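You operate a simulated robot arm through the tools that you are given. There is no shell and no other tool. Be economical: measure what you need, move in short steps, check, and stop when the job is done.

You run a simulated two-armed robot. Do the job below in one go: nothing can be reset, and whatever is moved stays where it is left.

## Task
The sink won't drain: tip the strainer's scraps into the crock and fit it back.
Fine: put the crock's lid back on; the sink ends empty.

The check looks at the end state, three seconds after you hand in, the way a careful person would. Anything else that was tipped, shoved, dropped, spilled or broken makes it a failure. Lids that push on must go on centred and level and be pressed home; caps that screw on are set level and turned clockwise until they are tight.

## Robot
Two 6-joint arms with two-finger parallel grippers on one trunk, on a base that drives. Base frame: it is fixed to the floor where the robot stands at the start and does not move with it; the origin is under the middle of the robot, x ahead of it, y to its left, z up. Lengths are in m, angles in degrees, forces in N, time in s.
The left shoulder is at the start at [0.05, 0.17, 1.11], the right one opposite. Each reaches about 1.092 m from its shoulder. Places, roughly: crock lid (15x15x5 cm) [0.6, 0.2, 1]; drainer by the plate rack [0.7, -0.1, 0.9]; inside of the scraps crock [0.6, 0.2, 0.9]; scraps crock [0.6, 0.2, 1]; sink [0.7, -0.6, 0.8]. Payload 1.57 kg a hand.
Tool frame (each hand has its own): the origin (TCP) lies between the finger pads and is the grasp point; the fingertips stand 0.03 m ahead of it; z points along the fingers, y is the line along which they close. Largest opening 0.08 m; finger width 0.017, thickness 0.012; the body of the gripper, 0.04 by 0.082 m, starts 0.08 m behind the TCP.
Orientation is told as [roll, pitch, yaw] about the base's x, y, z axes, in that order, counted from this pose: with the fingers straight down and closing along the base's y, the tool's x points along the base's -x, its y along +y and its z along -z.

## Interface
- The arms move only by the tool apply_moves. It takes "left_plan", "right_plan" or both (then of equal length, played together; a hand with none holds still); each is a list of rows, each an object (a shift or turn left out is 0, a gripper value left out holds the last) with "delta_pos": the shift along the tool's x, y, z in mm, a list of three; "rotation": the turn, a rotation vector about the tool's x, y, z in degrees, a list of three. In form: [{"delta_pos": [dx, dy, dz], "rotation": [ax, ay, az]}, ...]. A call has 1 to 20 rows; each row is the pose to reach, as a shift and turn from the pose commanded when the call began, along the tool's axes at that moment. "left_grip" and "right_grip" are, for a hand that has rows, the finger opening in mm, from 0 to 80, set as the call begins (left out, the last holds). Each row takes 0.2 s and may step no farther than 0.05 m and 8.6 degrees from the row before; otherwise, or with a gripper value out of range, the whole call is refused. Where a pose cannot be reached the arm comes as near as it can. A force on the tool above 90 N (or 10 N above the force at the start of the call, whichever is more), or a blocked arm, ends the call early, and 0.2 s more pass. The fingers move at their own pace (about 0.045 m/s each) and stop on an object; they squeeze with about 29 N. The grip force told is the motor's: it shows also when the fingers shut on nothing. Time passes only in rows, and 0.2 s behind the last, so rows that repeat a pose let the fingers close. It gives the time, the measured TCP pose, the force on the tool (base axes), the opening and the grip force at its end, in the units of the frame above (readings bear some noise), with the torque about the TCP (base axes, N m) and any sound that the robot's microphone picked up, and new pictures: "show" is both (left out), scene, wrist or none (wrist: the cameras of the hands that moved).
- Cameras (640 x 400 px; columns grow to the right, rows downward): "scene" is now at [0.0458, -0.0277, 1.6781]; the picture's right is [-0.19, -0.98, 0.00], its down [-0.72, 0.14, -0.68] and it looks along [0.67, -0.13, -0.73] (base axes); focal length 256 px, centre (320, 200). "left" rides on the left gripper at [0.072, 0.007, -0.122] in its tool frame; the picture's right is [-0.09, 1.00, 0.00], its down [-0.84, -0.08, -0.54] and it looks along [-0.54, -0.05, 0.84] (tool axes); focal length 238 px, centre (320, 200). "right" rides on the right gripper at [0.072, -0.007, -0.122] in its tool frame; the picture's right is [0.09, 1.00, 0.00], its down [-0.84, 0.08, -0.54] and it looks along [-0.54, 0.05, 0.84] (tool axes); focal length 238 px, centre (320, 200). There is no depth. A picture from a camera that has moved, and an enlarged one, comes with that camera's place and axes in the base frame and with its lens. The place of the scene camera against the robot may be out by one fixed shift of up to 0.025 m in any direction.
- raise_lower(by): slides the trunk up (or, below 0, down) by that many m; the arms and the scene camera ride with it, the base frame stays. It gives what a move gives, with no picture.
- drive_base(legs): drives the robot by 1 to 6 legs, each [ahead, left, turn to the left] in m, m and degrees, along the robot's own axes; the way and the turn of a leg run together, so that a leg with both is an arc; at most 1.5 m and 180 degrees a leg. The arms and the cameras ride along, it lands a little off, and it stops where it bumps. It gives what a move gives, and a new picture of the scene camera.
- pan_tilt(pan, tilt): turns the head with the scene camera to pan (to the left, within 86 degrees either way) and tilt (down, from -29 to 69), counted from straight ahead of the robot. It gives what a move gives, and a new picture of the scene camera.
- inspect(camera, box): a new picture of the part [left, top, right, bottom] of that camera's present view, enlarged. It takes no simulated time.
- close_job(): hands the job in; it is judged then, once.

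Go step by step. Nothing tells you exact positions but the pictures and the camera data: compare them with the known pose of the tool, close in by small moves and look again before you grip or let go. The budget is 120 turns and 260 pictures, counting those below and the enlarged ones. Unless the task says otherwise, let go and move clear before handing in, and close with one line.

The tools are called after ">>>" as a command line: name --argument value ..., lists and objects as JSON in quotes. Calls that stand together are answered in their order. apply_moves: Moves the arms, as the interface text tells. Its arguments: {"type":"object","properties":{"left_plan":{"type":"array","items":{"type":"object","properties":{"delta_pos":{"type":"array","items":{"type":"number"}},"rotation":{"type":"array","items":{"type":"number"}}}}},"left_grip":{"type":"number"},"right_plan":{"type":"array","items":{"type":"object","properties":{"delta_pos":{"type":"array","items":{"type":"number"}},"rotation":{"type":"array","items":{"type":"number"}}}}},"right_grip":{"type":"number"},"show":{"type":"string","enum":["both","scene","wrist","none"]}},"required":[]} The other tools are called the same way: raise_lower (by) slides the trunk up or down; drive_base (legs) drives the base; pan_tilt (pan, tilt) turns the head that bears the scene camera; inspect (camera, box) takes an enlarged picture of a part of a camera's view; close_job () hands the job in.

At the start:

```text
time_s: 0.0
left_ee_pos: [0.7751, 0.13, 1.0003]
left_tool_rot: [0.0, 0.0, -0.1]
left_wrist_force: [-0.2, -0.2, -0.6]
left_ft_torque: [0.01, 0.03, -0.01]
left_width: 0.0801
left_gripper_force: 0.1
right_ee_pos: [0.6004, -0.3757, 0.9997]
right_tool_rot: [0.0, 0.1, 0.0]
right_wrist_force: [-1.1, -0.3, 1.4]
right_ft_torque: [-0.03, -0.03, -0.02]
right_width: 0.0803
right_gripper_force: 0.1
trunk travel left (down, up): [-0.725, 0.245]
robot x, y, heading: [-0.0001, 0.0016, -0.1]
head pan, tilt: [-11.0, 47.1]
```

scene: 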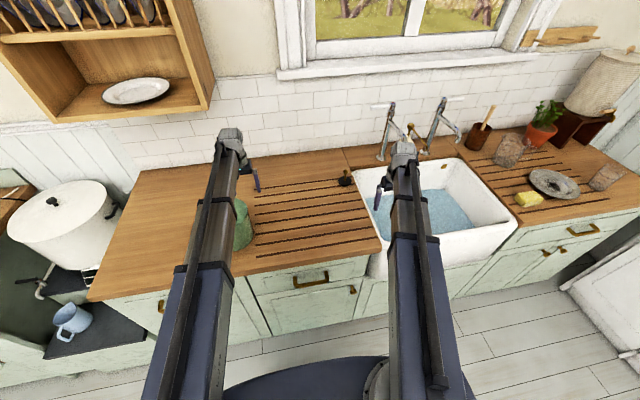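
right: 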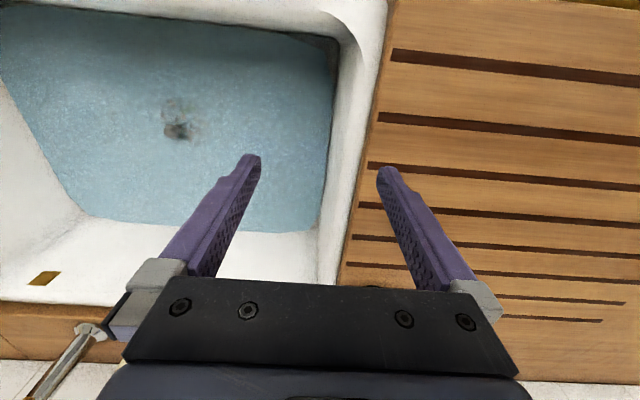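
left: 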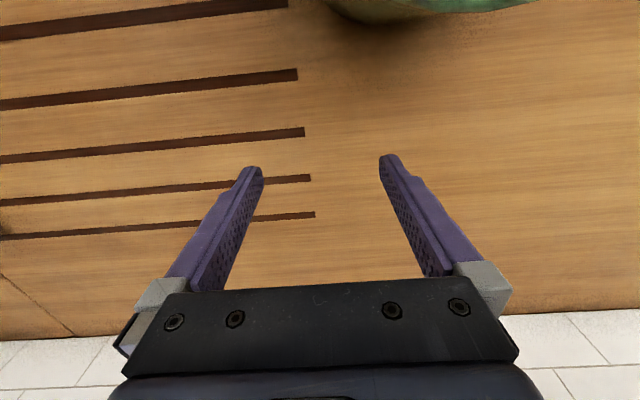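

I see the sink full of water with a dark strainer at the bottom, and the green crock behind the left arm. I'll look closer at the pieces first.

>>> inspect --camera "right" --box '[100, 60, 260, 180]'

>>> inspect --camera "scene" --box '[330, 90, 540, 260]'

>>> inspect --camera "scene" --box '[180, 120, 380, 270]'

```text
3.33 times, centred on (180, 120) of right
camera zoom: at [0.5294, -0.3819, 1.1219], right [-0.09, 1.0, 0.0], down [0.84, 0.08, 0.54], along [0.54, 0.05, -0.84], focal length 794 px, centre (787, 467)
```

zoom: 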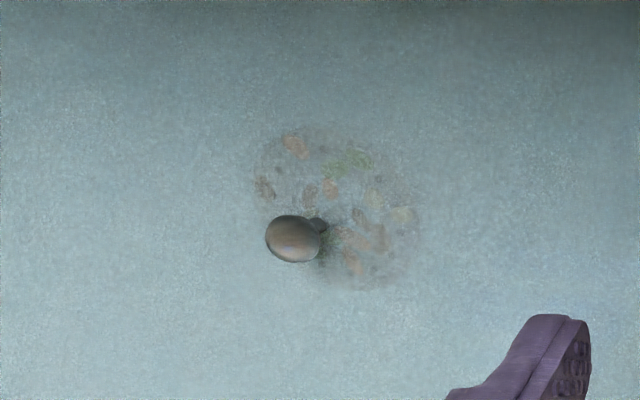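

```text
2.35 times, centred on (435, 175) of scene
camera zoom: at [0.0458, -0.0277, 1.6781], right [-0.19, -0.98, 0.0], down [-0.72, 0.14, -0.68], along [0.67, -0.13, -0.73], focal length 604 px, centre (49, 259)
```

zoom: 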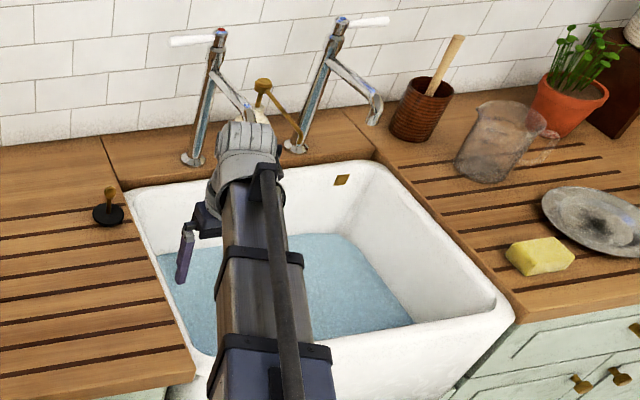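

```text
2.67 times, centred on (280, 195) of scene
camera zoom: at [0.0458, -0.0277, 1.6781], right [-0.19, -0.98, 0.0], down [-0.72, 0.14, -0.68], along [0.67, -0.13, -0.73], focal length 684 px, centre (427, 213)
```

zoom: 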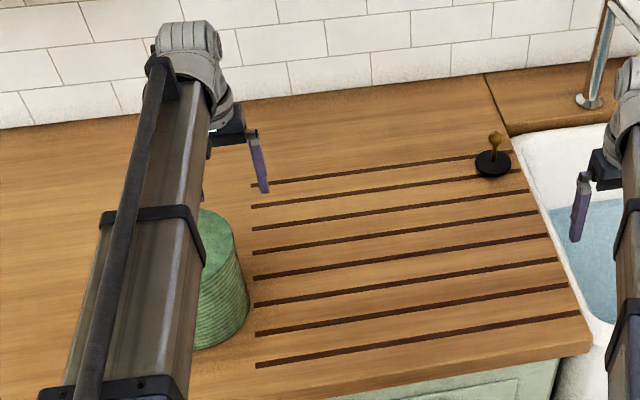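

Next I raise the left hand to see the crock from above, and raise the right as well.

>>> apply_moves --left_plan '[{"delta_pos": [0, 0, -50]}, {"delta_pos": [0, 0, -100]}, {"delta_pos": [0, 0, -150]}, {"delta_pos": [0, 0, -200]}, {"delta_pos": [50, 0, -200]}, {"delta_pos": [100, 20, -200]}, {"delta_pos": [150, 40, -200]}, {"delta_pos": [175, 60, -200]}]' --right_plan '[{"delta_pos": [0, -40, 0]}, {"delta_pos": [0, -80, 0]}, {"delta_pos": [0, -120, 0]}, {"delta_pos": [0, -160, 0]}, {"delta_pos": [0, -200, 0]}, {"delta_pos": [0, -200, 0]}, {"delta_pos": [0, -200, 0]}, {"delta_pos": [0, -200, 0]}]'

```text
refused: row 6 steps farther than a row can; nothing moved
```

Same plan with smaller steps.

>>> apply_moves --left_plan '[{"delta_pos": [0, 0, -50]}, {"delta_pos": [0, 0, -100]}, {"delta_pos": [0, 0, -150]}, {"delta_pos": [0, 0, -200]}, {"delta_pos": [40, 0, -200]}, {"delta_pos": [80, 20, -200]}, {"delta_pos": [120, 40, -200]}, {"delta_pos": [160, 60, -200]}]' --right_plan '[{"delta_pos": [0, -40, 0]}, {"delta_pos": [0, -80, 0]}, {"delta_pos": [0, -120, 0]}, {"delta_pos": [0, -160, 0]}, {"delta_pos": [0, -200, 0]}, {"delta_pos": [0, -200, 0]}, {"delta_pos": [0, -200, 0]}, {"delta_pos": [0, -200, 0]}]'

```text
time_s: 1.5
left_ee_pos: [0.704, 0.1531, 1.0008]
left_tool_rot: [0.0, -2.1, -0.9]
left_wrist_force: [17.3, 0.8, 0.2]
left_ft_torque: [-0.04, 0.63, -0.7]
left_width: 0.08
left_gripper_force: 0.1
left hand out of reach, approached as far as the arm can: row 1, 2, 3, 4, 5, 6, 7
right_ee_pos: [0.5994, -0.5769, 0.9991]
right_tool_rot: [0.0, 0.0, -0.1]
right_wrist_force: [-0.6, -0.2, -0.5]
right_ft_torque: [0.0, -0.06, -0.01]
right_width: 0.08
right_gripper_force: 0.0
trunk travel left (down, up): [-0.725, 0.245]
robot x, y, heading: [-0.0017, 0.0002, 0.4]
head pan, tilt: [-11.0, 47.1]
stopped in row 7 (left hand): the force on the tool passed its limit at 152 N (the readings are from after the stop); the commanded pose is now the measured one
camera scene: at [0.0452, -0.0276, 1.6779], right [-0.19, -0.98, 0.0], down [-0.72, 0.14, -0.68], along [0.67, -0.13, -0.73], focal length 256 px, centre (320, 200)
camera right: at [0.5278, -0.5836, 1.1223], right [-0.09, 1.0, 0.0], down [0.84, 0.08, 0.54], along [0.54, 0.05, -0.84], focal length 238 px, centre (320, 200)
camera left: at [0.627, 0.16, 1.1188], right [0.11, 0.99, 0.0], down [0.82, -0.09, 0.57], along [0.57, -0.06, -0.82], focal length 238 px, centre (320, 200)
```

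scene: 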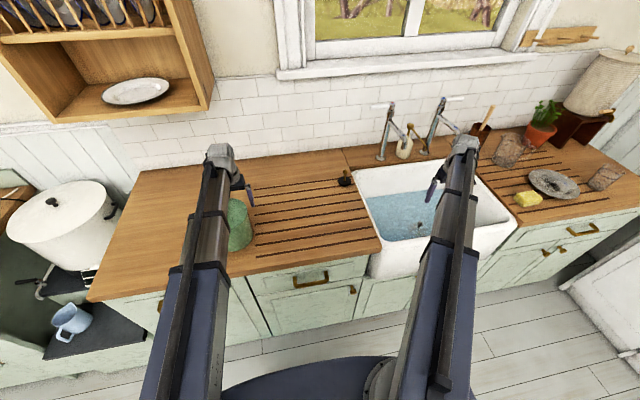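
right: 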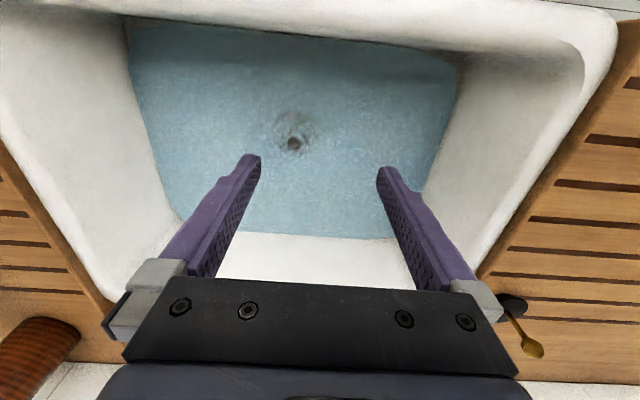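
left: 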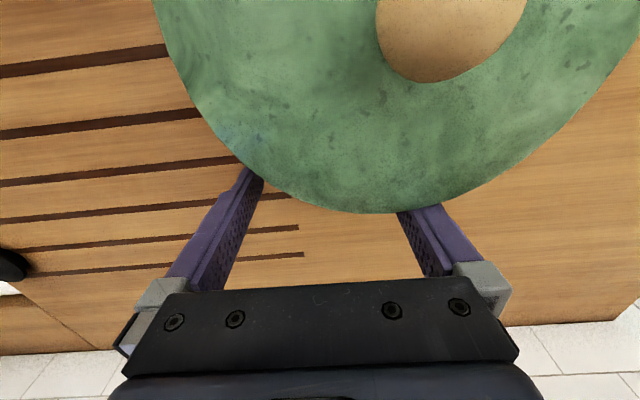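

The left hand could not rise (reach limit) and bumped the crock lid. I back it off a little, then raise the trunk and look.

>>> apply_moves --left_plan '[{"delta_pos": [-15, 0, 0]}, {"delta_pos": [-30, 0, 0]}]'

>>> raise_lower --by 0.2

```text
time_s: 2.1
left_ee_pos: [0.7311, 0.1535, 0.9998]
left_tool_rot: [0.0, -1.8, -0.9]
left_wrist_force: [-0.6, 0.5, -0.3]
left_ft_torque: [0.03, 0.03, 0.01]
left_width: 0.0799
left_gripper_force: 0.1
right_ee_pos: [0.6012, -0.5772, 0.9988]
right_tool_rot: [0.0, 0.0, 0.1]
right_wrist_force: [0.8, 0.5, 0.0]
right_ft_torque: [-0.03, 0.01, -0.01]
right_width: 0.08
right_gripper_force: 0.1
trunk travel left (down, up): [-0.725, 0.245]
robot x, y, heading: [-0.0018, -0.0038, -0.2]
head pan, tilt: [-11.0, 47.1]
camera scene: at [0.0467, -0.0277, 1.678], right [-0.19, -0.98, 0.0], down [-0.72, 0.14, -0.68], along [0.67, -0.13, -0.73], focal length 256 px, centre (320, 200)
camera left: at [0.6557, 0.1599, 1.1186], right [0.11, 0.99, 0.0], down [0.82, -0.09, 0.57], along [0.56, -0.06, -0.82], focal length 238 px, centre (320, 200)
```

scene: 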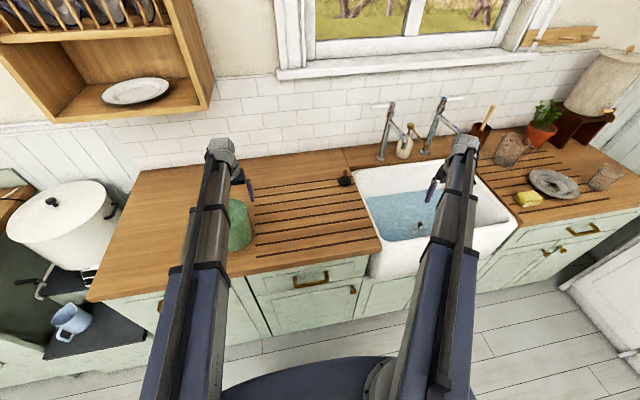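
left: 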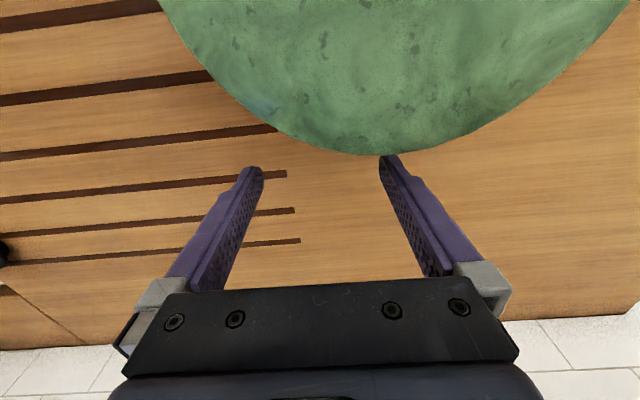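

```text
time_s: 4.3
left_ee_pos: [0.7316, 0.1534, 1.2007]
left_tool_rot: [0.1, -1.7, -0.7]
left_wrist_force: [-0.2, 0.0, -0.5]
left_ft_torque: [0.02, -0.01, -0.01]
left_width: 0.0801
left_gripper_force: 0.0
right_ee_pos: [0.6008, -0.5776, 1.1997]
right_tool_rot: [0.1, 0.0, 0.0]
right_wrist_force: [0.4, -0.3, 0.3]
right_ft_torque: [0.0, 0.01, 0.03]
right_width: 0.08
right_gripper_force: 0.1
trunk travel left (down, up): [-0.925, 0.045]
robot x, y, heading: [-0.0033, -0.0013, -0.2]
head pan, tilt: [-11.0, 47.1]
```

Now with clearance above, I pull the left hand back to view the lid.

>>> apply_moves --left_plan '[{"delta_pos": [45, 0, 0]}, {"delta_pos": [90, 0, 0]}, {"delta_pos": [135, 0, 0]}, {"delta_pos": [180, 20, 0]}, {"delta_pos": [220, 40, 0]}, {"delta_pos": [240, 45, 0]}]'

```text
time_s: 5.7
left_ee_pos: [0.493, 0.2028, 1.2001]
left_tool_rot: [0.1, -1.6, -0.7]
left_wrist_force: [0.5, 0.5, 0.8]
left_ft_torque: [0.0, 0.0, 0.0]
left_width: 0.0801
left_gripper_force: 0.0
left hand out of reach, approached as far as the arm can: row 2, 3, 4, 5, 6
right_ee_pos: [0.5999, -0.5772, 1.1998]
right_tool_rot: [0.0, 0.0, 0.0]
right_wrist_force: [-0.3, -0.6, 0.0]
right_ft_torque: [-0.05, 0.06, 0.03]
right_width: 0.0801
right_gripper_force: 0.1
trunk travel left (down, up): [-0.925, 0.045]
robot x, y, heading: [0.0031, -0.0, -0.4]
head pan, tilt: [-11.0, 47.1]
camera scene: at [0.046, -0.0277, 1.8781], right [-0.19, -0.98, 0.0], down [-0.72, 0.14, -0.68], along [0.67, -0.13, -0.73], focal length 256 px, centre (320, 200)
camera left: at [0.4156, 0.2086, 1.3189], right [0.11, 0.99, 0.0], down [0.82, -0.09, 0.57], along [0.56, -0.06, -0.82], focal length 238 px, centre (320, 200)
```

scene: 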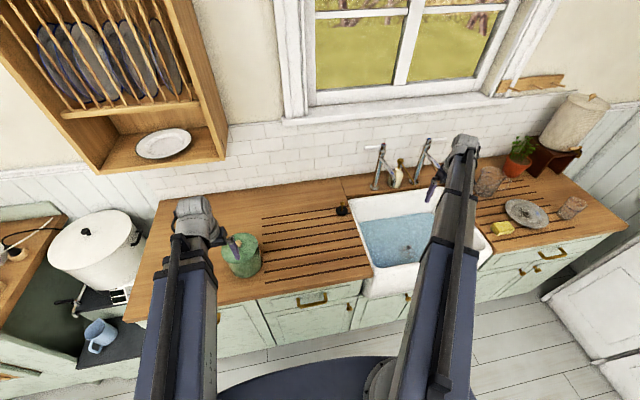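
left: 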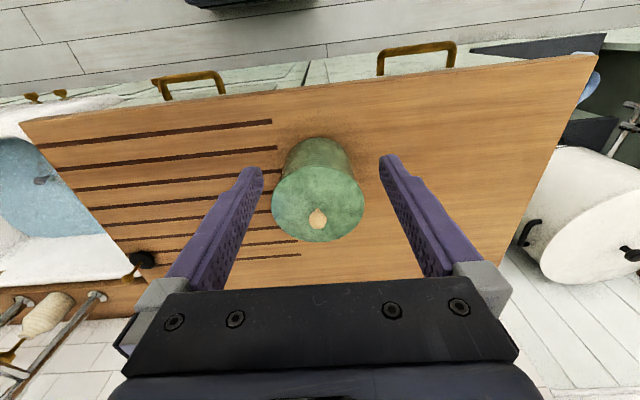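

>>> inspect --camera "left" --box '[250, 120, 390, 250]'

>>> inspect --camera "scene" --box '[200, 210, 290, 300]'

>>> inspect --camera "scene" --box '[340, 130, 620, 300]'

```text
3.08 times, centred on (320, 185) of left
camera zoom: at [0.4156, 0.2086, 1.3189], right [0.11, 0.99, 0.0], down [0.82, -0.09, 0.57], along [0.56, -0.06, -0.82], focal length 733 px, centre (320, 246)
```

zoom: 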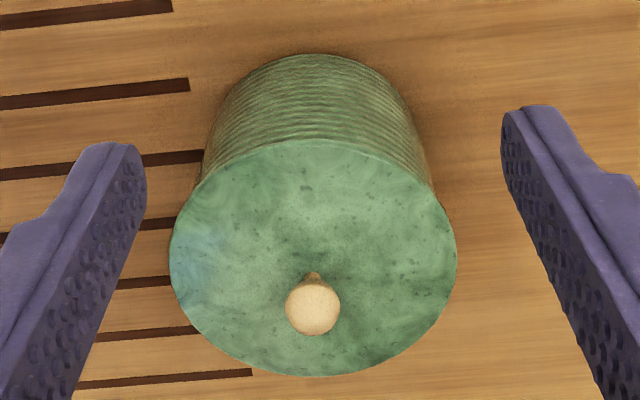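

```text
4.44 times, centred on (245, 255) of scene
camera zoom: at [0.046, -0.0277, 1.8781], right [-0.19, -0.98, 0.0], down [-0.72, 0.14, -0.68], along [0.67, -0.13, -0.73], focal length 1140 px, centre (653, -44)
```

zoom: 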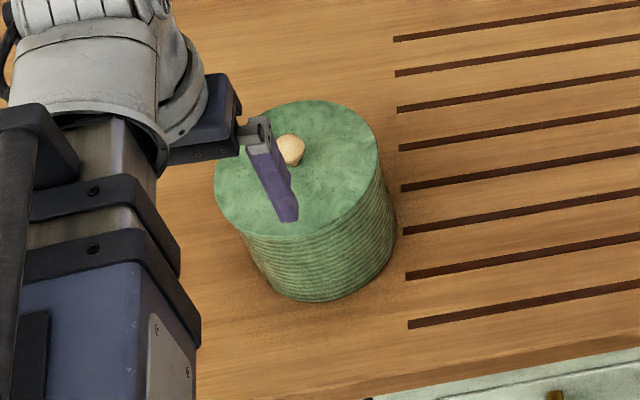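

```text
2.29 times, centred on (480, 215) of scene
camera zoom: at [0.046, -0.0277, 1.8781], right [-0.19, -0.98, 0.0], down [-0.72, 0.14, -0.68], along [0.67, -0.13, -0.73], focal length 586 px, centre (-46, 166)
```

zoom: 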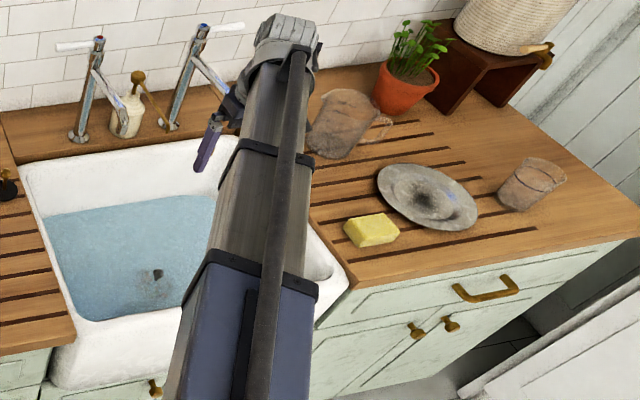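

Lid centre looks to be near (0.637, 0.181), disc top ≈1.01 and knob ≈1.04. I bring the left hand above the knob and level it.

>>> apply_moves --left_plan '[{"delta_pos": [-40, -7, 0], "rotation": [0, 1.6, -0.7]}, {"delta_pos": [-80, -14, 20], "rotation": [0, 1.6, -0.7]}, {"delta_pos": [-120, -20, 45], "rotation": [0, 1.6, -0.7]}, {"delta_pos": [-142, -22, 80], "rotation": [0, 1.6, -0.7]}, {"delta_pos": [-142, -22, 80], "rotation": [0, 1.6, -0.7]}]' --left_grip 60

```text
time_s: 6.9
left_ee_pos: [0.6331, 0.1782, 1.2002]
left_tool_rot: [0.1, -0.2, 0.0]
left_wrist_force: [0.0, -0.3, -0.7]
left_ft_torque: [-0.02, -0.01, -0.02]
left_width: 0.0598
left_gripper_force: 0.0
left hand out of reach, approached as far as the arm can: row 2, 3, 4, 5
right_ee_pos: [0.5994, -0.5763, 1.1994]
right_tool_rot: [0.1, 0.1, 0.0]
right_wrist_force: [-0.1, -0.1, 0.8]
right_ft_torque: [0.02, 0.0, -0.03]
right_width: 0.0797
right_gripper_force: 0.1
trunk travel left (down, up): [-0.925, 0.045]
robot x, y, heading: [-0.0007, 0.0021, -0.1]
head pan, tilt: [-11.0, 47.1]
camera scene: at [0.046, -0.0277, 1.8781], right [-0.19, -0.98, 0.0], down [-0.72, 0.14, -0.68], along [0.67, -0.13, -0.73], focal length 256 px, centre (320, 200)
camera left: at [0.5604, 0.184, 1.3209], right [0.09, 1.0, 0.0], down [0.84, -0.08, 0.54], along [0.54, -0.05, -0.84], focal length 238 px, centre (320, 200)
```

scene: 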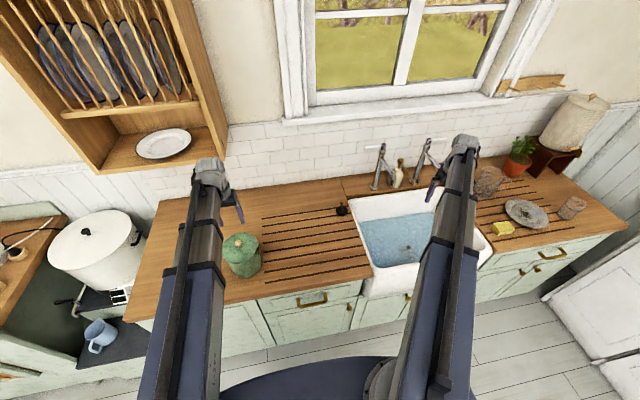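
left: 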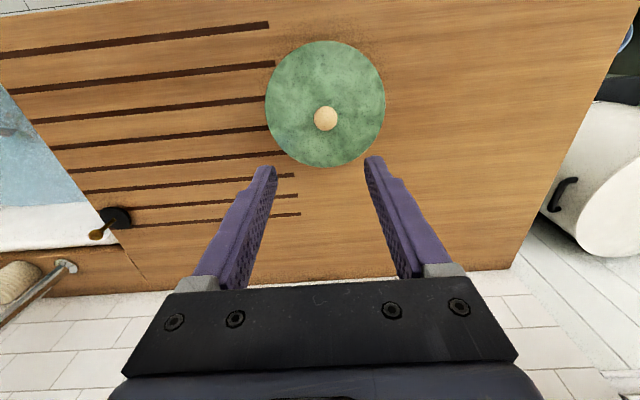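

The left hand did not follow the vertical command; I test vertical motion on both hands.

>>> apply_moves --left_plan '[{"delta_pos": [0, 0, -15]}, {"delta_pos": [0, 0, -30]}]' --right_plan '[{"delta_pos": [0, 0, 25]}, {"delta_pos": [0, 0, 50]}]' --show "none"

>>> apply_moves --left_plan '[{"delta_pos": [0, 0, 0], "rotation": [8, 0, 0]}, {"delta_pos": [0, 0, 0], "rotation": [16, 0, 0]}, {"delta_pos": [0, 0, 20], "rotation": [16, 0, 0]}, {"delta_pos": [0, 0, 40], "rotation": [16, 0, 0]}]' --show "none"

```text
time_s: 7.5
left_ee_pos: [0.6323, 0.1787, 1.2002]
left_tool_rot: [0.2, -0.1, 0.0]
left_wrist_force: [0.7, -0.8, 0.0]
left_ft_torque: [0.01, 0.0, 0.04]
left_width: 0.0602
left_gripper_force: 0.1
left hand out of reach, approached as far as the arm can: row 1, 2
right_ee_pos: [0.5999, -0.5775, 1.1994]
right_tool_rot: [0.0, 0.0, 0.0]
right_wrist_force: [0.1, 0.7, -0.2]
right_ft_torque: [-0.03, -0.01, -0.01]
right_width: 0.08
right_gripper_force: 0.0
right hand out of reach, approached as far as the arm can: row 1, 2
trunk travel left (down, up): [-0.925, 0.045]
robot x, y, heading: [0.0033, 0.0029, 0.1]
head pan, tilt: [-11.0, 47.1]
```

```text
time_s: 8.5
left_ee_pos: [0.6343, 0.1802, 1.2069]
left_tool_rot: [-16.0, -0.1, -0.2]
left_wrist_force: [0.1, 0.8, 0.1]
left_ft_torque: [0.02, 0.02, -0.02]
left_width: 0.0599
left_gripper_force: 0.1
left hand out of reach, approached as far as the arm can: row 2, 3, 4
right_ee_pos: [0.6001, -0.5766, 1.1998]
right_tool_rot: [-0.1, 0.0, 0.0]
right_wrist_force: [-0.1, 0.1, -0.3]
right_ft_torque: [-0.02, 0.02, 0.01]
right_width: 0.0798
right_gripper_force: 0.0
trunk travel left (down, up): [-0.925, 0.045]
robot x, y, heading: [0.0017, -0.0015, 0.1]
head pan, tilt: [-11.0, 47.1]
```

Height only changes by the trunk: the wrist stays at a fixed height relative to it. To learn the arm's geometry (how low it can dip in the sink), I roll the left hand to face right and look at the right arm from the side.

>>> apply_moves --left_plan '[{"rotation": [8, 0, 0]}, {"rotation": [16, 0, 0]}, {"rotation": [24, 0, 0]}, {"rotation": [32, 0, 0]}, {"rotation": [40, 0, 0]}, {"rotation": [48, 0, 0]}, {"rotation": [56, 0, 0]}, {"rotation": [64, 0, 0]}, {"rotation": [72, 0, 0]}, {"rotation": [74, 0, 0]}]'

```text
time_s: 10.7
left_ee_pos: [0.6358, 0.1797, 1.4198]
left_tool_rot: [-89.8, -0.2, -0.1]
left_wrist_force: [-0.1, 0.1, 0.1]
left_ft_torque: [0.02, 0.0, 0.01]
left_width: 0.06
left_gripper_force: 0.1
left hand out of reach, approached as far as the arm can: row 1, 2, 3, 4, 5, 6, 7, 8, 9, 10
right_ee_pos: [0.6001, -0.577, 1.1987]
right_tool_rot: [0.0, 0.1, 0.0]
right_wrist_force: [0.2, 0.3, 0.2]
right_ft_torque: [-0.01, 0.03, 0.02]
right_width: 0.08
right_gripper_force: 0.0
trunk travel left (down, up): [-0.925, 0.045]
robot x, y, heading: [0.0043, 0.0011, -0.2]
head pan, tilt: [-11.0, 47.1]
camera scene: at [0.0463, -0.0277, 1.8781], right [-0.19, -0.98, 0.0], down [-0.72, 0.14, -0.68], along [0.67, -0.13, -0.73], focal length 256 px, centre (320, 200)
camera left: at [0.5632, 0.3006, 1.4118], right [0.09, 0.0, -1.0], down [0.84, 0.54, 0.08], along [0.54, -0.84, 0.05], focal length 238 px, centre (320, 200)
```

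scene: 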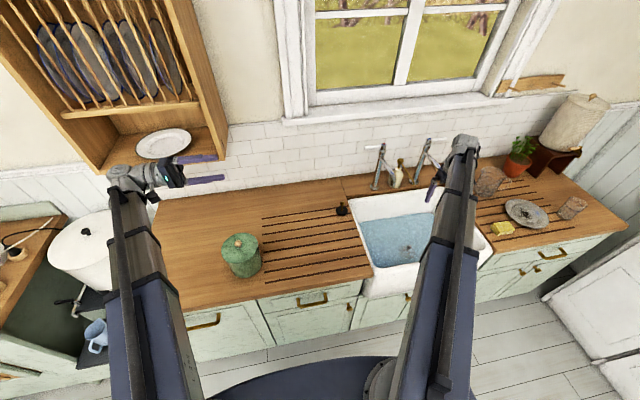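
left: 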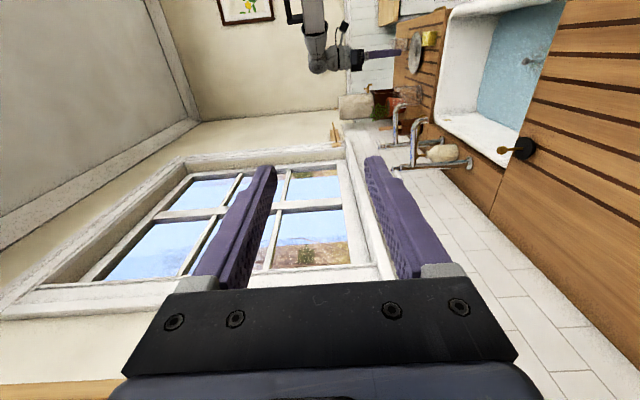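

>>> inspect --camera "left" --box '[280, 0, 440, 100]'

```text
4.00 times, centred on (360, 50) of left
camera zoom: at [0.5632, 0.3006, 1.4118], right [0.09, 0.0, -1.0], down [0.84, 0.54, 0.08], along [0.54, -0.84, 0.05], focal length 953 px, centre (160, 800)
```

zoom: 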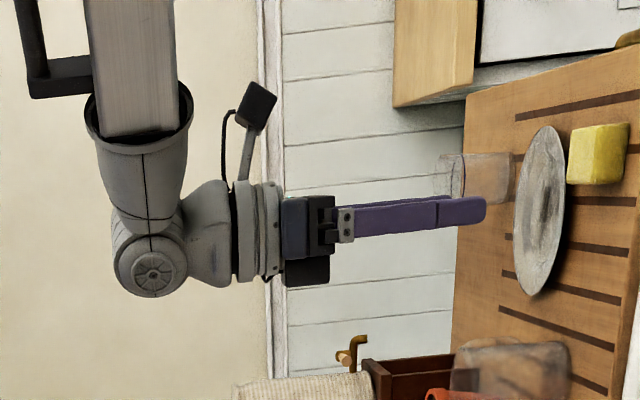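

Wrist sits ~0.22 m above the TCP and the arm underside ~0.19 m above it, so the sink bottom is reachable by lowering the trunk. I turn the left hand back to vertical over the lid.

>>> apply_moves --left_plan '[{"rotation": [-8, 0, 0]}, {"rotation": [-16, 0, 0]}, {"rotation": [-24, 0, 0]}, {"rotation": [-32, 0, 0]}, {"rotation": [-40, 0, 0]}, {"rotation": [-48, 0, 0]}, {"rotation": [-56, 0, 0]}, {"rotation": [-64, 0, 0]}, {"rotation": [-72, 0, 0]}, {"rotation": [-80, 0, 0]}, {"rotation": [-88, 0, 0]}, {"rotation": [-89.8, 0, 0]}, {"rotation": [-89.8, 0, 0]}]' --show "none"

>>> raise_lower --by -0.09

>>> inspect --camera "left" --box '[160, 0, 480, 200]'

```text
time_s: 13.5
left_ee_pos: [0.6358, 0.1766, 1.199]
left_tool_rot: [-0.1, -0.1, -0.1]
left_wrist_force: [0.1, 0.2, 0.0]
left_ft_torque: [0.03, -0.03, -0.01]
left_width: 0.0599
left_gripper_force: 0.0
left hand out of reach, approached as far as the arm can: row 1, 2, 3, 4, 5, 6, 7, 8, 9, 10, 11, 12, 13
right_ee_pos: [0.6011, -0.5775, 1.1997]
right_tool_rot: [0.0, -0.2, 0.0]
right_wrist_force: [-0.9, 0.8, 0.4]
right_ft_torque: [0.0, -0.03, 0.0]
right_width: 0.0798
right_gripper_force: 0.0
trunk travel left (down, up): [-0.925, 0.045]
robot x, y, heading: [-0.0011, -0.0004, -0.0]
head pan, tilt: [-11.0, 47.1]
```

```text
time_s: 14.7
left_ee_pos: [0.6371, 0.1781, 1.1106]
left_tool_rot: [-0.1, -0.1, -0.2]
left_wrist_force: [0.8, 0.7, 0.3]
left_ft_torque: [0.04, 0.0, 0.01]
left_width: 0.0604
left_gripper_force: 0.0
right_ee_pos: [0.5996, -0.5777, 1.11]
right_tool_rot: [0.0, 0.0, 0.0]
right_wrist_force: [-0.3, 0.1, 0.8]
right_ft_torque: [-0.02, -0.02, -0.01]
right_width: 0.0801
right_gripper_force: 0.1
trunk travel left (down, up): [-0.835, 0.135]
robot x, y, heading: [-0.0006, 0.0008, 0.0]
head pan, tilt: [-11.0, 47.1]
```

```text
2.00 times, centred on (320, 100) of left
camera zoom: at [0.5637, 0.1839, 1.2309], right [0.09, 1.0, 0.0], down [0.84, -0.08, 0.54], along [0.54, -0.05, -0.84], focal length 477 px, centre (320, 400)
```

zoom: 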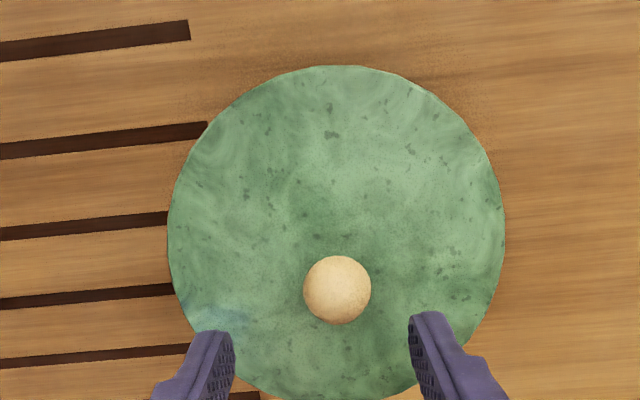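

Knob is at about (0.634, 0.186, 1.045). I centre over it and lower.

>>> apply_moves --left_plan '[{"delta_pos": [3, 8, 0]}, {"delta_pos": [3, 8, 0]}]' --show "none"

>>> raise_lower --by -0.045

>>> inspect --camera "left" --box '[160, 0, 480, 200]'

```text
time_s: 15.3
left_ee_pos: [0.633, 0.186, 1.1109]
left_tool_rot: [-0.1, 0.0, -0.1]
left_wrist_force: [0.1, -0.4, -0.8]
left_ft_torque: [-0.02, 0.01, 0.01]
left_width: 0.0601
left_gripper_force: 0.0
right_ee_pos: [0.6014, -0.5779, 1.1107]
right_tool_rot: [0.0, 0.0, 0.0]
right_wrist_force: [-0.7, 1.3, 0.4]
right_ft_torque: [0.01, 0.0, 0.01]
right_width: 0.0799
right_gripper_force: 0.1
trunk travel left (down, up): [-0.835, 0.135]
robot x, y, heading: [0.0012, 0.0034, -0.1]
head pan, tilt: [-11.0, 47.1]
```

```text
time_s: 16.2
left_ee_pos: [0.6332, 0.185, 1.0683]
left_tool_rot: [0.0, -0.6, -0.2]
left_wrist_force: [20.5, 6.5, 82.5]
left_ft_torque: [0.05, -0.31, -0.25]
left_width: 0.0599
left_gripper_force: 0.0
right_ee_pos: [0.5974, -0.5783, 1.0673]
right_tool_rot: [0.1, -0.2, 0.0]
right_wrist_force: [0.2, -0.1, 1.0]
right_ft_torque: [0.03, 0.02, -0.06]
right_width: 0.0801
right_gripper_force: 0.1
trunk travel left (down, up): [-0.79, 0.18]
robot x, y, heading: [-0.0004, 0.0, -0.1]
head pan, tilt: [-11.0, 47.1]
```

```text
2.00 times, centred on (320, 100) of left
camera zoom: at [0.5595, 0.1916, 1.1888], right [0.09, 1.0, 0.0], down [0.83, -0.08, 0.55], along [0.55, -0.05, -0.84], focal length 477 px, centre (320, 400)
```

zoom: 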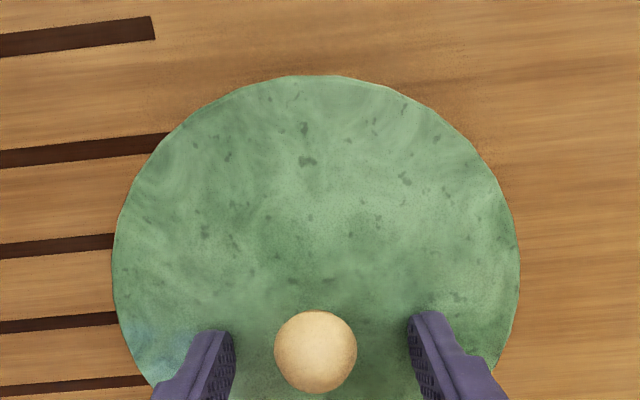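

The fingertips already touch the disc (top ≈1.037), so the knob is higher and nearer, about x 0.625. I raise a bit, shift, and look.

>>> raise_lower --by 0.006

>>> apply_moves --left_plan '[{"delta_pos": [5, 0, 0]}, {"delta_pos": [8, 0, 0]}, {"delta_pos": [8, 0, 0]}]' --show "wrist"

```text
time_s: 16.8
left_ee_pos: [0.63, 0.184, 1.0695]
left_tool_rot: [-0.2, 0.1, -0.1]
left_wrist_force: [0.1, -1.4, 0.7]
left_ft_torque: [0.01, 0.0, 0.04]
left_width: 0.06
left_gripper_force: 0.0
right_ee_pos: [0.5994, -0.5758, 1.0701]
right_tool_rot: [-0.1, 0.0, 0.0]
right_wrist_force: [-0.2, -0.3, 0.2]
right_ft_torque: [0.02, -0.01, 0.04]
right_width: 0.0799
right_gripper_force: 0.1
trunk travel left (down, up): [-0.796, 0.174]
robot x, y, heading: [0.0006, 0.0027, -0.0]
head pan, tilt: [-11.0, 47.1]
```

```text
time_s: 17.6
left_ee_pos: [0.6257, 0.1858, 1.0714]
left_tool_rot: [-0.1, -0.1, 0.0]
left_wrist_force: [0.3, 1.0, -0.5]
left_ft_torque: [0.0, -0.03, 0.02]
left_width: 0.0601
left_gripper_force: 0.0
right_ee_pos: [0.6, -0.5776, 1.0709]
right_tool_rot: [0.0, 0.0, 0.0]
right_wrist_force: [0.6, 0.5, 0.2]
right_ft_torque: [-0.01, 0.03, -0.02]
right_width: 0.0799
right_gripper_force: 0.1
trunk travel left (down, up): [-0.796, 0.174]
robot x, y, heading: [0.0008, -0.0013, -0.2]
head pan, tilt: [-11.0, 47.1]
camera left: at [0.5522, 0.1922, 1.1918], right [0.09, 1.0, 0.0], down [0.84, -0.08, 0.54], along [0.54, -0.05, -0.84], focal length 238 px, centre (320, 200)
```

left: 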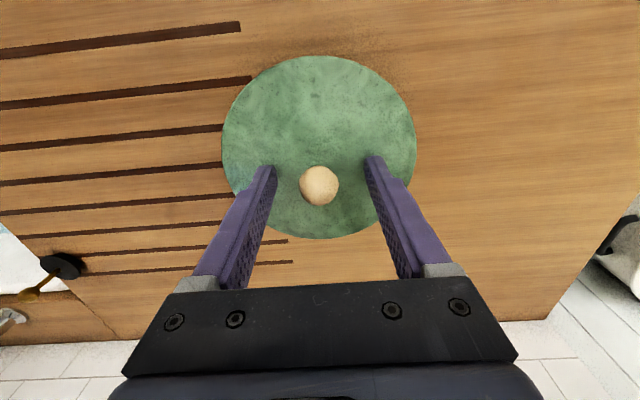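

The knob is at the TCP. I close the left gripper and lift gently.

>>> apply_moves --left_plan '[{}, {}, {}, {}]' --left_grip 0 --show "none"

>>> raise_lower --by 0.03

>>> inspect --camera "left" --box '[160, 0, 480, 300]'

>>> inspect --camera "scene" --box '[120, 100, 440, 300]'

```text
time_s: 18.6
left_ee_pos: [0.6248, 0.1856, 1.07]
left_tool_rot: [-0.1, -0.1, -0.1]
left_wrist_force: [1.2, -1.1, 0.8]
left_ft_torque: [0.02, -0.08, -0.01]
left_width: 0.0252
left_gripper_force: 28.6
right_ee_pos: [0.5999, -0.5767, 1.07]
right_tool_rot: [0.0, 0.0, 0.0]
right_wrist_force: [-0.9, -0.8, -0.9]
right_ft_torque: [-0.03, -0.03, -0.02]
right_width: 0.08
right_gripper_force: 0.0
trunk travel left (down, up): [-0.796, 0.174]
robot x, y, heading: [0.0012, -0.0022, -0.1]
head pan, tilt: [-11.0, 47.1]
```

```text
time_s: 19.3
left_ee_pos: [0.6256, 0.1848, 1.1004]
left_tool_rot: [-0.2, -0.1, -0.1]
left_wrist_force: [-0.7, -0.3, -1.9]
left_ft_torque: [0.01, 0.0, 0.01]
left_width: 0.0251
left_gripper_force: 28.6
right_ee_pos: [0.6003, -0.5768, 1.1007]
right_tool_rot: [0.0, 0.0, -0.1]
right_wrist_force: [0.1, 0.4, 0.4]
right_ft_torque: [0.01, 0.02, 0.0]
right_width: 0.0799
right_gripper_force: 0.0
trunk travel left (down, up): [-0.826, 0.144]
robot x, y, heading: [-0.0004, 0.0027, -0.1]
head pan, tilt: [-11.0, 47.1]
```

```text
1.33 times, centred on (320, 150) of left
camera zoom: at [0.5526, 0.1922, 1.2216], right [0.09, 1.0, 0.0], down [0.84, -0.08, 0.54], along [0.54, -0.05, -0.84], focal length 318 px, centre (320, 267)
```

zoom: 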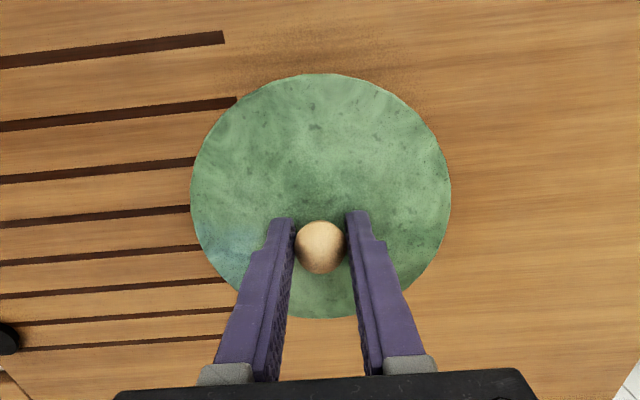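

```text
2.00 times, centred on (280, 200) of scene
camera zoom: at [0.0467, -0.0277, 1.779], right [-0.19, -0.98, 0.0], down [-0.72, 0.14, -0.68], along [0.67, -0.13, -0.73], focal length 513 px, centre (400, 200)
```

zoom: 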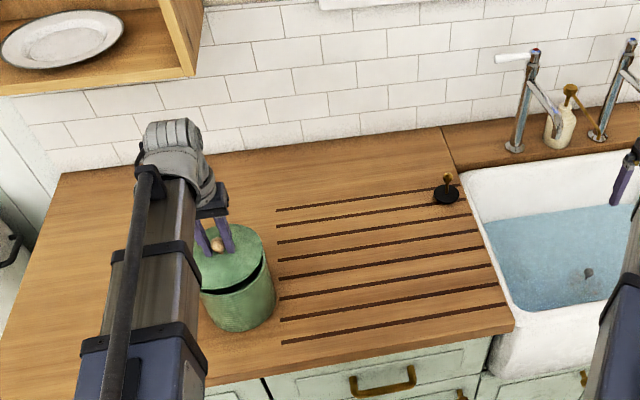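

Lid is off and gripped. I raise and carry it over the drainer to the right of the crock.

>>> raise_lower --by 0.05

>>> apply_moves --left_plan '[{"delta_pos": [-15, -35, 0]}, {"delta_pos": [-30, -70, 0]}, {"delta_pos": [-45, -105, 0]}, {"delta_pos": [-60, -140, 0]}, {"delta_pos": [-75, -175, 0]}, {"delta_pos": [-85, -205, 0]}, {"delta_pos": [-85, -205, 0]}]'

```text
time_s: 20.2
left_ee_pos: [0.625, 0.1854, 1.1505]
left_tool_rot: [-0.1, -0.1, -0.2]
left_wrist_force: [1.2, 0.0, -2.3]
left_ft_torque: [0.0, 0.01, 0.01]
left_width: 0.0254
left_gripper_force: 28.6
right_ee_pos: [0.6009, -0.5781, 1.1511]
right_tool_rot: [0.0, 0.0, 0.0]
right_wrist_force: [0.1, 0.0, -0.6]
right_ft_torque: [0.02, 0.02, 0.0]
right_width: 0.0801
right_gripper_force: 0.1
trunk travel left (down, up): [-0.876, 0.094]
robot x, y, heading: [0.0002, 0.0005, -0.1]
head pan, tilt: [-11.0, 47.1]
```

```text
time_s: 21.8
left_ee_pos: [0.7107, -0.0195, 1.1511]
left_tool_rot: [-0.1, -0.1, -0.1]
left_wrist_force: [-0.4, -0.5, -1.6]
left_ft_torque: [0.01, 0.0, -0.01]
left_width: 0.0254
left_gripper_force: 28.8
right_ee_pos: [0.6001, -0.5766, 1.1502]
right_tool_rot: [-0.1, 0.0, 0.0]
right_wrist_force: [-0.6, -0.4, 0.1]
right_ft_torque: [-0.03, -0.04, 0.0]
right_width: 0.0799
right_gripper_force: 0.0
trunk travel left (down, up): [-0.876, 0.094]
robot x, y, heading: [-0.0021, -0.0023, -0.2]
head pan, tilt: [-11.0, 47.1]
camera scene: at [0.0463, -0.0272, 1.8291], right [-0.19, -0.98, 0.0], down [-0.72, 0.14, -0.68], along [0.67, -0.13, -0.73], focal length 256 px, centre (320, 200)
camera left: at [0.6374, -0.0135, 1.2718], right [0.09, 1.0, 0.0], down [0.84, -0.08, 0.54], along [0.54, -0.05, -0.84], focal length 238 px, centre (320, 200)
```

scene: 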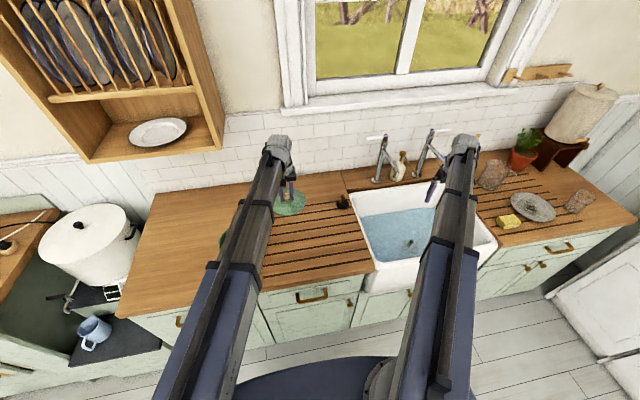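
left: 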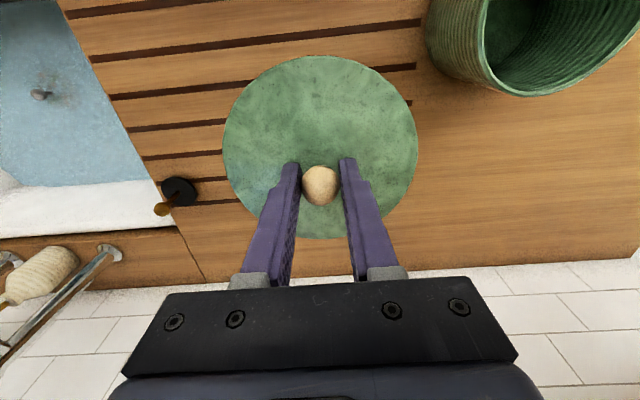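

The lid hangs level over the drainer. I lower until just above the surface.

>>> raise_lower --by -0.21

>>> inspect --camera "scene" --box '[200, 100, 480, 280]'

>>> inspect --camera "left" --box '[160, 0, 480, 300]'

```text
time_s: 24.2
left_ee_pos: [0.7092, -0.0206, 0.9457]
left_tool_rot: [-0.1, -0.7, 0.0]
left_wrist_force: [-3.4, -0.9, 55.7]
left_ft_torque: [0.37, -0.13, 0.12]
left_width: 0.0255
left_gripper_force: 29.1
right_ee_pos: [0.5972, -0.5791, 0.9454]
right_tool_rot: [0.0, -0.2, 0.1]
right_wrist_force: [0.5, 0.5, 0.5]
right_ft_torque: [0.02, 0.0, 0.03]
right_width: 0.08
right_gripper_force: 0.0
trunk travel left (down, up): [-0.668, 0.302]
robot x, y, heading: [0.0032, -0.0002, -0.2]
head pan, tilt: [-11.0, 47.1]
stopped: the force on the tool passed its limit at 93 N (the readings are from after the stop); the commanded pose is now the measured one
```

```text
2.22 times, centred on (340, 190) of scene
camera zoom: at [0.0406, -0.0278, 1.6214], right [-0.19, -0.98, 0.0], down [-0.72, 0.14, -0.68], along [0.67, -0.13, -0.73], focal length 570 px, centre (276, 222)
```

zoom: 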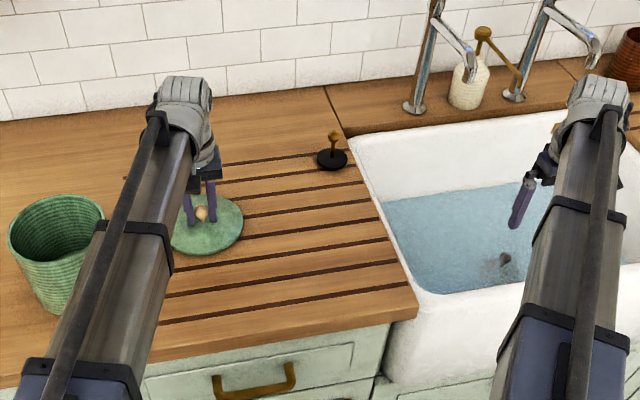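

```text
1.33 times, centred on (320, 150) of left
camera zoom: at [0.6357, -0.0137, 1.066], right [0.09, 1.0, 0.0], down [0.83, -0.08, 0.55], along [0.55, -0.05, -0.83], focal length 318 px, centre (320, 267)
```

zoom: 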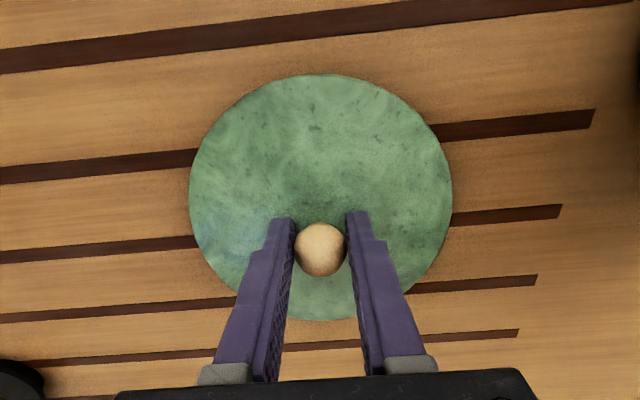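

The lid sits on the drainer. I relieve the push, open, and rise.

>>> raise_lower --by 0.003

>>> apply_moves --left_plan '[{}, {}, {}]' --left_grip 60 --show "none"

>>> raise_lower --by 0.19

>>> inspect --camera "left" --box '[0, 0, 640, 400]'

>>> inspect --camera "right" --box '[200, 50, 400, 200]'

```text
time_s: 24.7
left_ee_pos: [0.7117, -0.0204, 0.9465]
left_tool_rot: [-0.1, -0.5, 0.0]
left_wrist_force: [-6.1, -1.5, 12.3]
left_ft_torque: [0.44, 0.11, 0.19]
left_width: 0.0256
left_gripper_force: 28.3
right_ee_pos: [0.5998, -0.5769, 0.945]
right_tool_rot: [0.0, -0.2, -0.2]
right_wrist_force: [-0.3, -0.6, 0.4]
right_ft_torque: [-0.03, -0.02, -0.02]
right_width: 0.08
right_gripper_force: 0.1
trunk travel left (down, up): [-0.671, 0.299]
robot x, y, heading: [0.0036, -0.0021, -0.1]
head pan, tilt: [-11.0, 47.1]
```

```text
time_s: 25.5
left_ee_pos: [0.7137, -0.0208, 0.947]
left_tool_rot: [-0.1, -0.5, 0.0]
left_wrist_force: [2.8, -5.7, 12.8]
left_ft_torque: [0.14, 0.01, -0.04]
left_width: 0.0552
left_gripper_force: 0.1
right_ee_pos: [0.5987, -0.5767, 0.9452]
right_tool_rot: [0.1, 0.0, -0.1]
right_wrist_force: [0.1, -0.3, -0.1]
right_ft_torque: [0.03, -0.03, -0.02]
right_width: 0.0799
right_gripper_force: 0.0
trunk travel left (down, up): [-0.671, 0.299]
robot x, y, heading: [0.0013, -0.0025, -0.0]
head pan, tilt: [-11.0, 47.1]
```

```text
time_s: 27.6
left_ee_pos: [0.7127, -0.02, 1.1358]
left_tool_rot: [-0.1, -0.5, 0.0]
left_wrist_force: [-0.7, -0.6, 0.3]
left_ft_torque: [-0.02, 0.0, 0.03]
left_width: 0.06
left_gripper_force: 0.0
right_ee_pos: [0.6011, -0.5767, 1.1362]
right_tool_rot: [0.1, 0.1, -0.1]
right_wrist_force: [-0.2, 0.6, -0.2]
right_ft_torque: [0.0, 0.0, 0.05]
right_width: 0.0799
right_gripper_force: 0.0
trunk travel left (down, up): [-0.861, 0.109]
robot x, y, heading: [-0.0004, 0.0011, -0.2]
head pan, tilt: [-11.0, 47.1]
```

```text
1.00 times, centred on (320, 200) of left (not enlarged: the box is as wide or as high as the picture)
camera zoom: at [0.6398, -0.0137, 1.256], right [0.09, 1.0, 0.0], down [0.83, -0.08, 0.55], along [0.55, -0.05, -0.84], focal length 238 px, centre (320, 200)
```

zoom: 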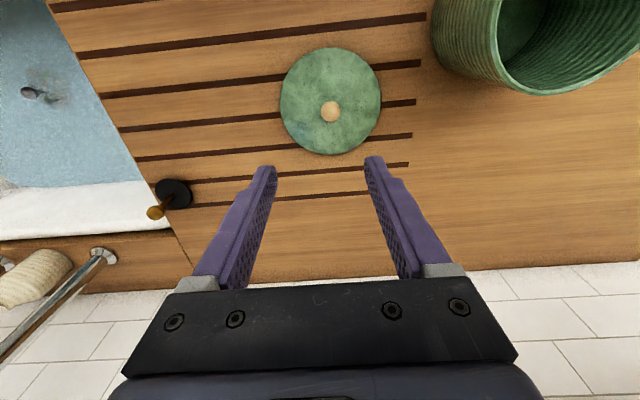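

```text
2.67 times, centred on (300, 125) of right
camera zoom: at [0.529, -0.5837, 1.2576], right [-0.09, 1.0, 0.0], down [0.84, 0.08, 0.54], along [0.54, 0.05, -0.84], focal length 636 px, centre (373, 400)
```

zoom: 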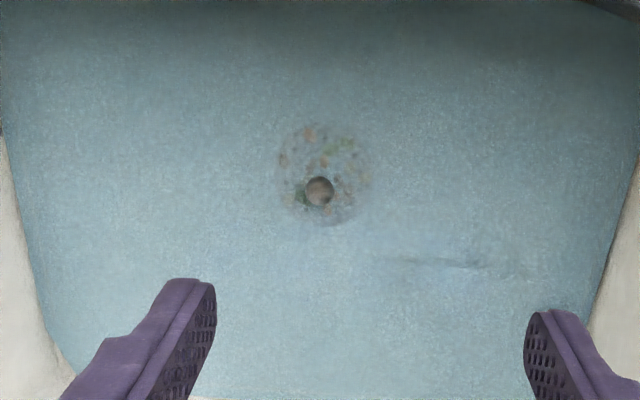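

The lid is on the drainer and the crock is open. Now I park the left arm left of the crock, hand turned forward, to leave room for the low trunk.

>>> apply_moves --left_plan '[{"delta_pos": [24, 37, 0]}, {"delta_pos": [48, 74, 0]}, {"delta_pos": [72, 111, 0]}, {"delta_pos": [96, 148, 0]}, {"delta_pos": [120, 185, 0]}, {"delta_pos": [144, 222, 0]}, {"delta_pos": [168, 259, 0]}, {"delta_pos": [192, 296, 0]}, {"delta_pos": [216, 333, 0]}, {"delta_pos": [240, 370, 0]}, {"delta_pos": [264, 407, 0]}, {"delta_pos": [290, 440, 0]}, {"delta_pos": [290, 440, 0]}]' --show "none"

>>> apply_moves --left_plan '[{"delta_pos": [-20, 0, 0], "rotation": [0, -8, 0]}, {"delta_pos": [-40, 0, 0], "rotation": [0, -16, 0]}, {"delta_pos": [-60, 0, 0], "rotation": [0, -24, 0]}, {"delta_pos": [-80, 0, 0], "rotation": [0, -32, 0]}, {"delta_pos": [-100, 0, 0], "rotation": [0, -40, 0]}, {"delta_pos": [-120, 0, 0], "rotation": [0, -48, 0]}, {"delta_pos": [-140, 0, 0], "rotation": [0, -56, 0]}, {"delta_pos": [-160, 0, 0], "rotation": [0, -64, 0]}, {"delta_pos": [-180, 0, 0], "rotation": [0, -72, 0]}, {"delta_pos": [-190, 0, 0], "rotation": [0, -80, 0]}, {"delta_pos": [-200, 0, 0], "rotation": [0, -88, 0]}, {"delta_pos": [-200, 0, 0], "rotation": [0, -96, 0]}, {"delta_pos": [-200, 0, 0], "rotation": [0, -100, 0]}]'

```text
time_s: 30.4
left_ee_pos: [0.4251, 0.4211, 1.135]
left_tool_rot: [-0.1, -0.4, 0.0]
left_wrist_force: [0.2, 0.1, 0.1]
left_ft_torque: [0.01, 0.01, 0.0]
left_width: 0.0599
left_gripper_force: 0.0
left hand out of reach, approached as far as the arm can: row 9, 10, 11, 12, 13
right_ee_pos: [0.6018, -0.5767, 1.1356]
right_tool_rot: [0.0, -0.1, 0.0]
right_wrist_force: [-0.3, 0.3, 0.1]
right_ft_torque: [0.01, -0.01, 0.0]
right_width: 0.0803
right_gripper_force: 0.0
trunk travel left (down, up): [-0.861, 0.109]
robot x, y, heading: [-0.0003, -0.0032, -0.0]
head pan, tilt: [-11.0, 47.1]
```

```text
time_s: 33.2
left_ee_pos: [0.6231, 0.4188, 1.3951]
left_tool_rot: [-179.3, -79.8, 179.3]
left_wrist_force: [-0.1, 0.9, -0.1]
left_ft_torque: [0.02, -0.02, 0.02]
left_width: 0.0599
left_gripper_force: 0.0
left hand out of reach, approached as far as the arm can: row 2, 3, 4, 5, 6, 7, 8, 9, 10, 11, 12, 13
right_ee_pos: [0.6002, -0.5777, 1.1352]
right_tool_rot: [0.0, 0.0, -0.2]
right_wrist_force: [0.0, 0.7, 0.1]
right_ft_torque: [0.01, -0.01, 0.0]
right_width: 0.0798
right_gripper_force: 0.1
trunk travel left (down, up): [-0.861, 0.109]
robot x, y, heading: [0.0016, -0.0011, -0.4]
head pan, tilt: [-11.0, 47.1]
camera scene: at [0.0466, -0.0277, 1.8138], right [-0.19, -0.98, 0.0], down [-0.72, 0.14, -0.68], along [0.67, -0.13, -0.73], focal length 256 px, centre (320, 200)
camera left: at [0.5146, 0.425, 1.3013], right [-0.02, 1.0, 0.09], down [-0.68, -0.08, 0.73], along [0.73, -0.05, 0.68], focal length 238 px, centre (320, 200)
```

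scene: 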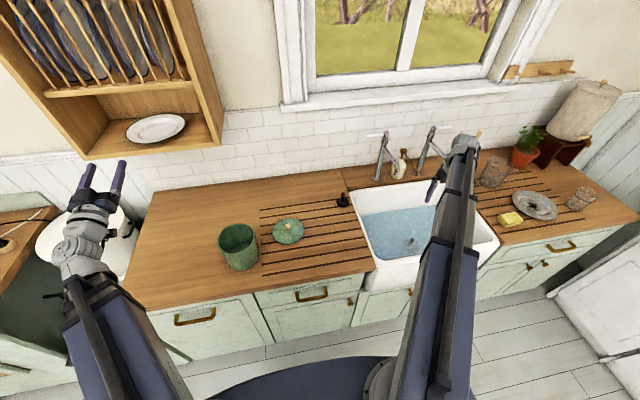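
left: 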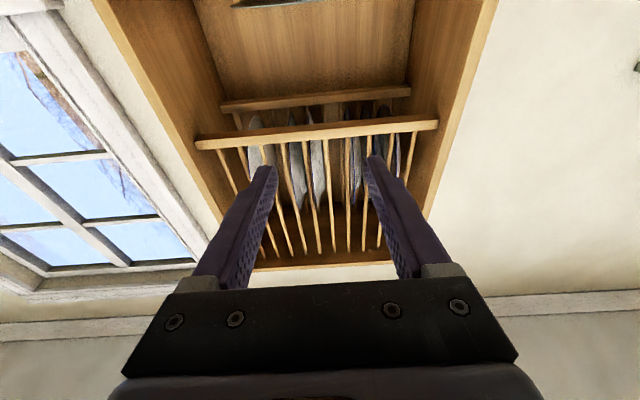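

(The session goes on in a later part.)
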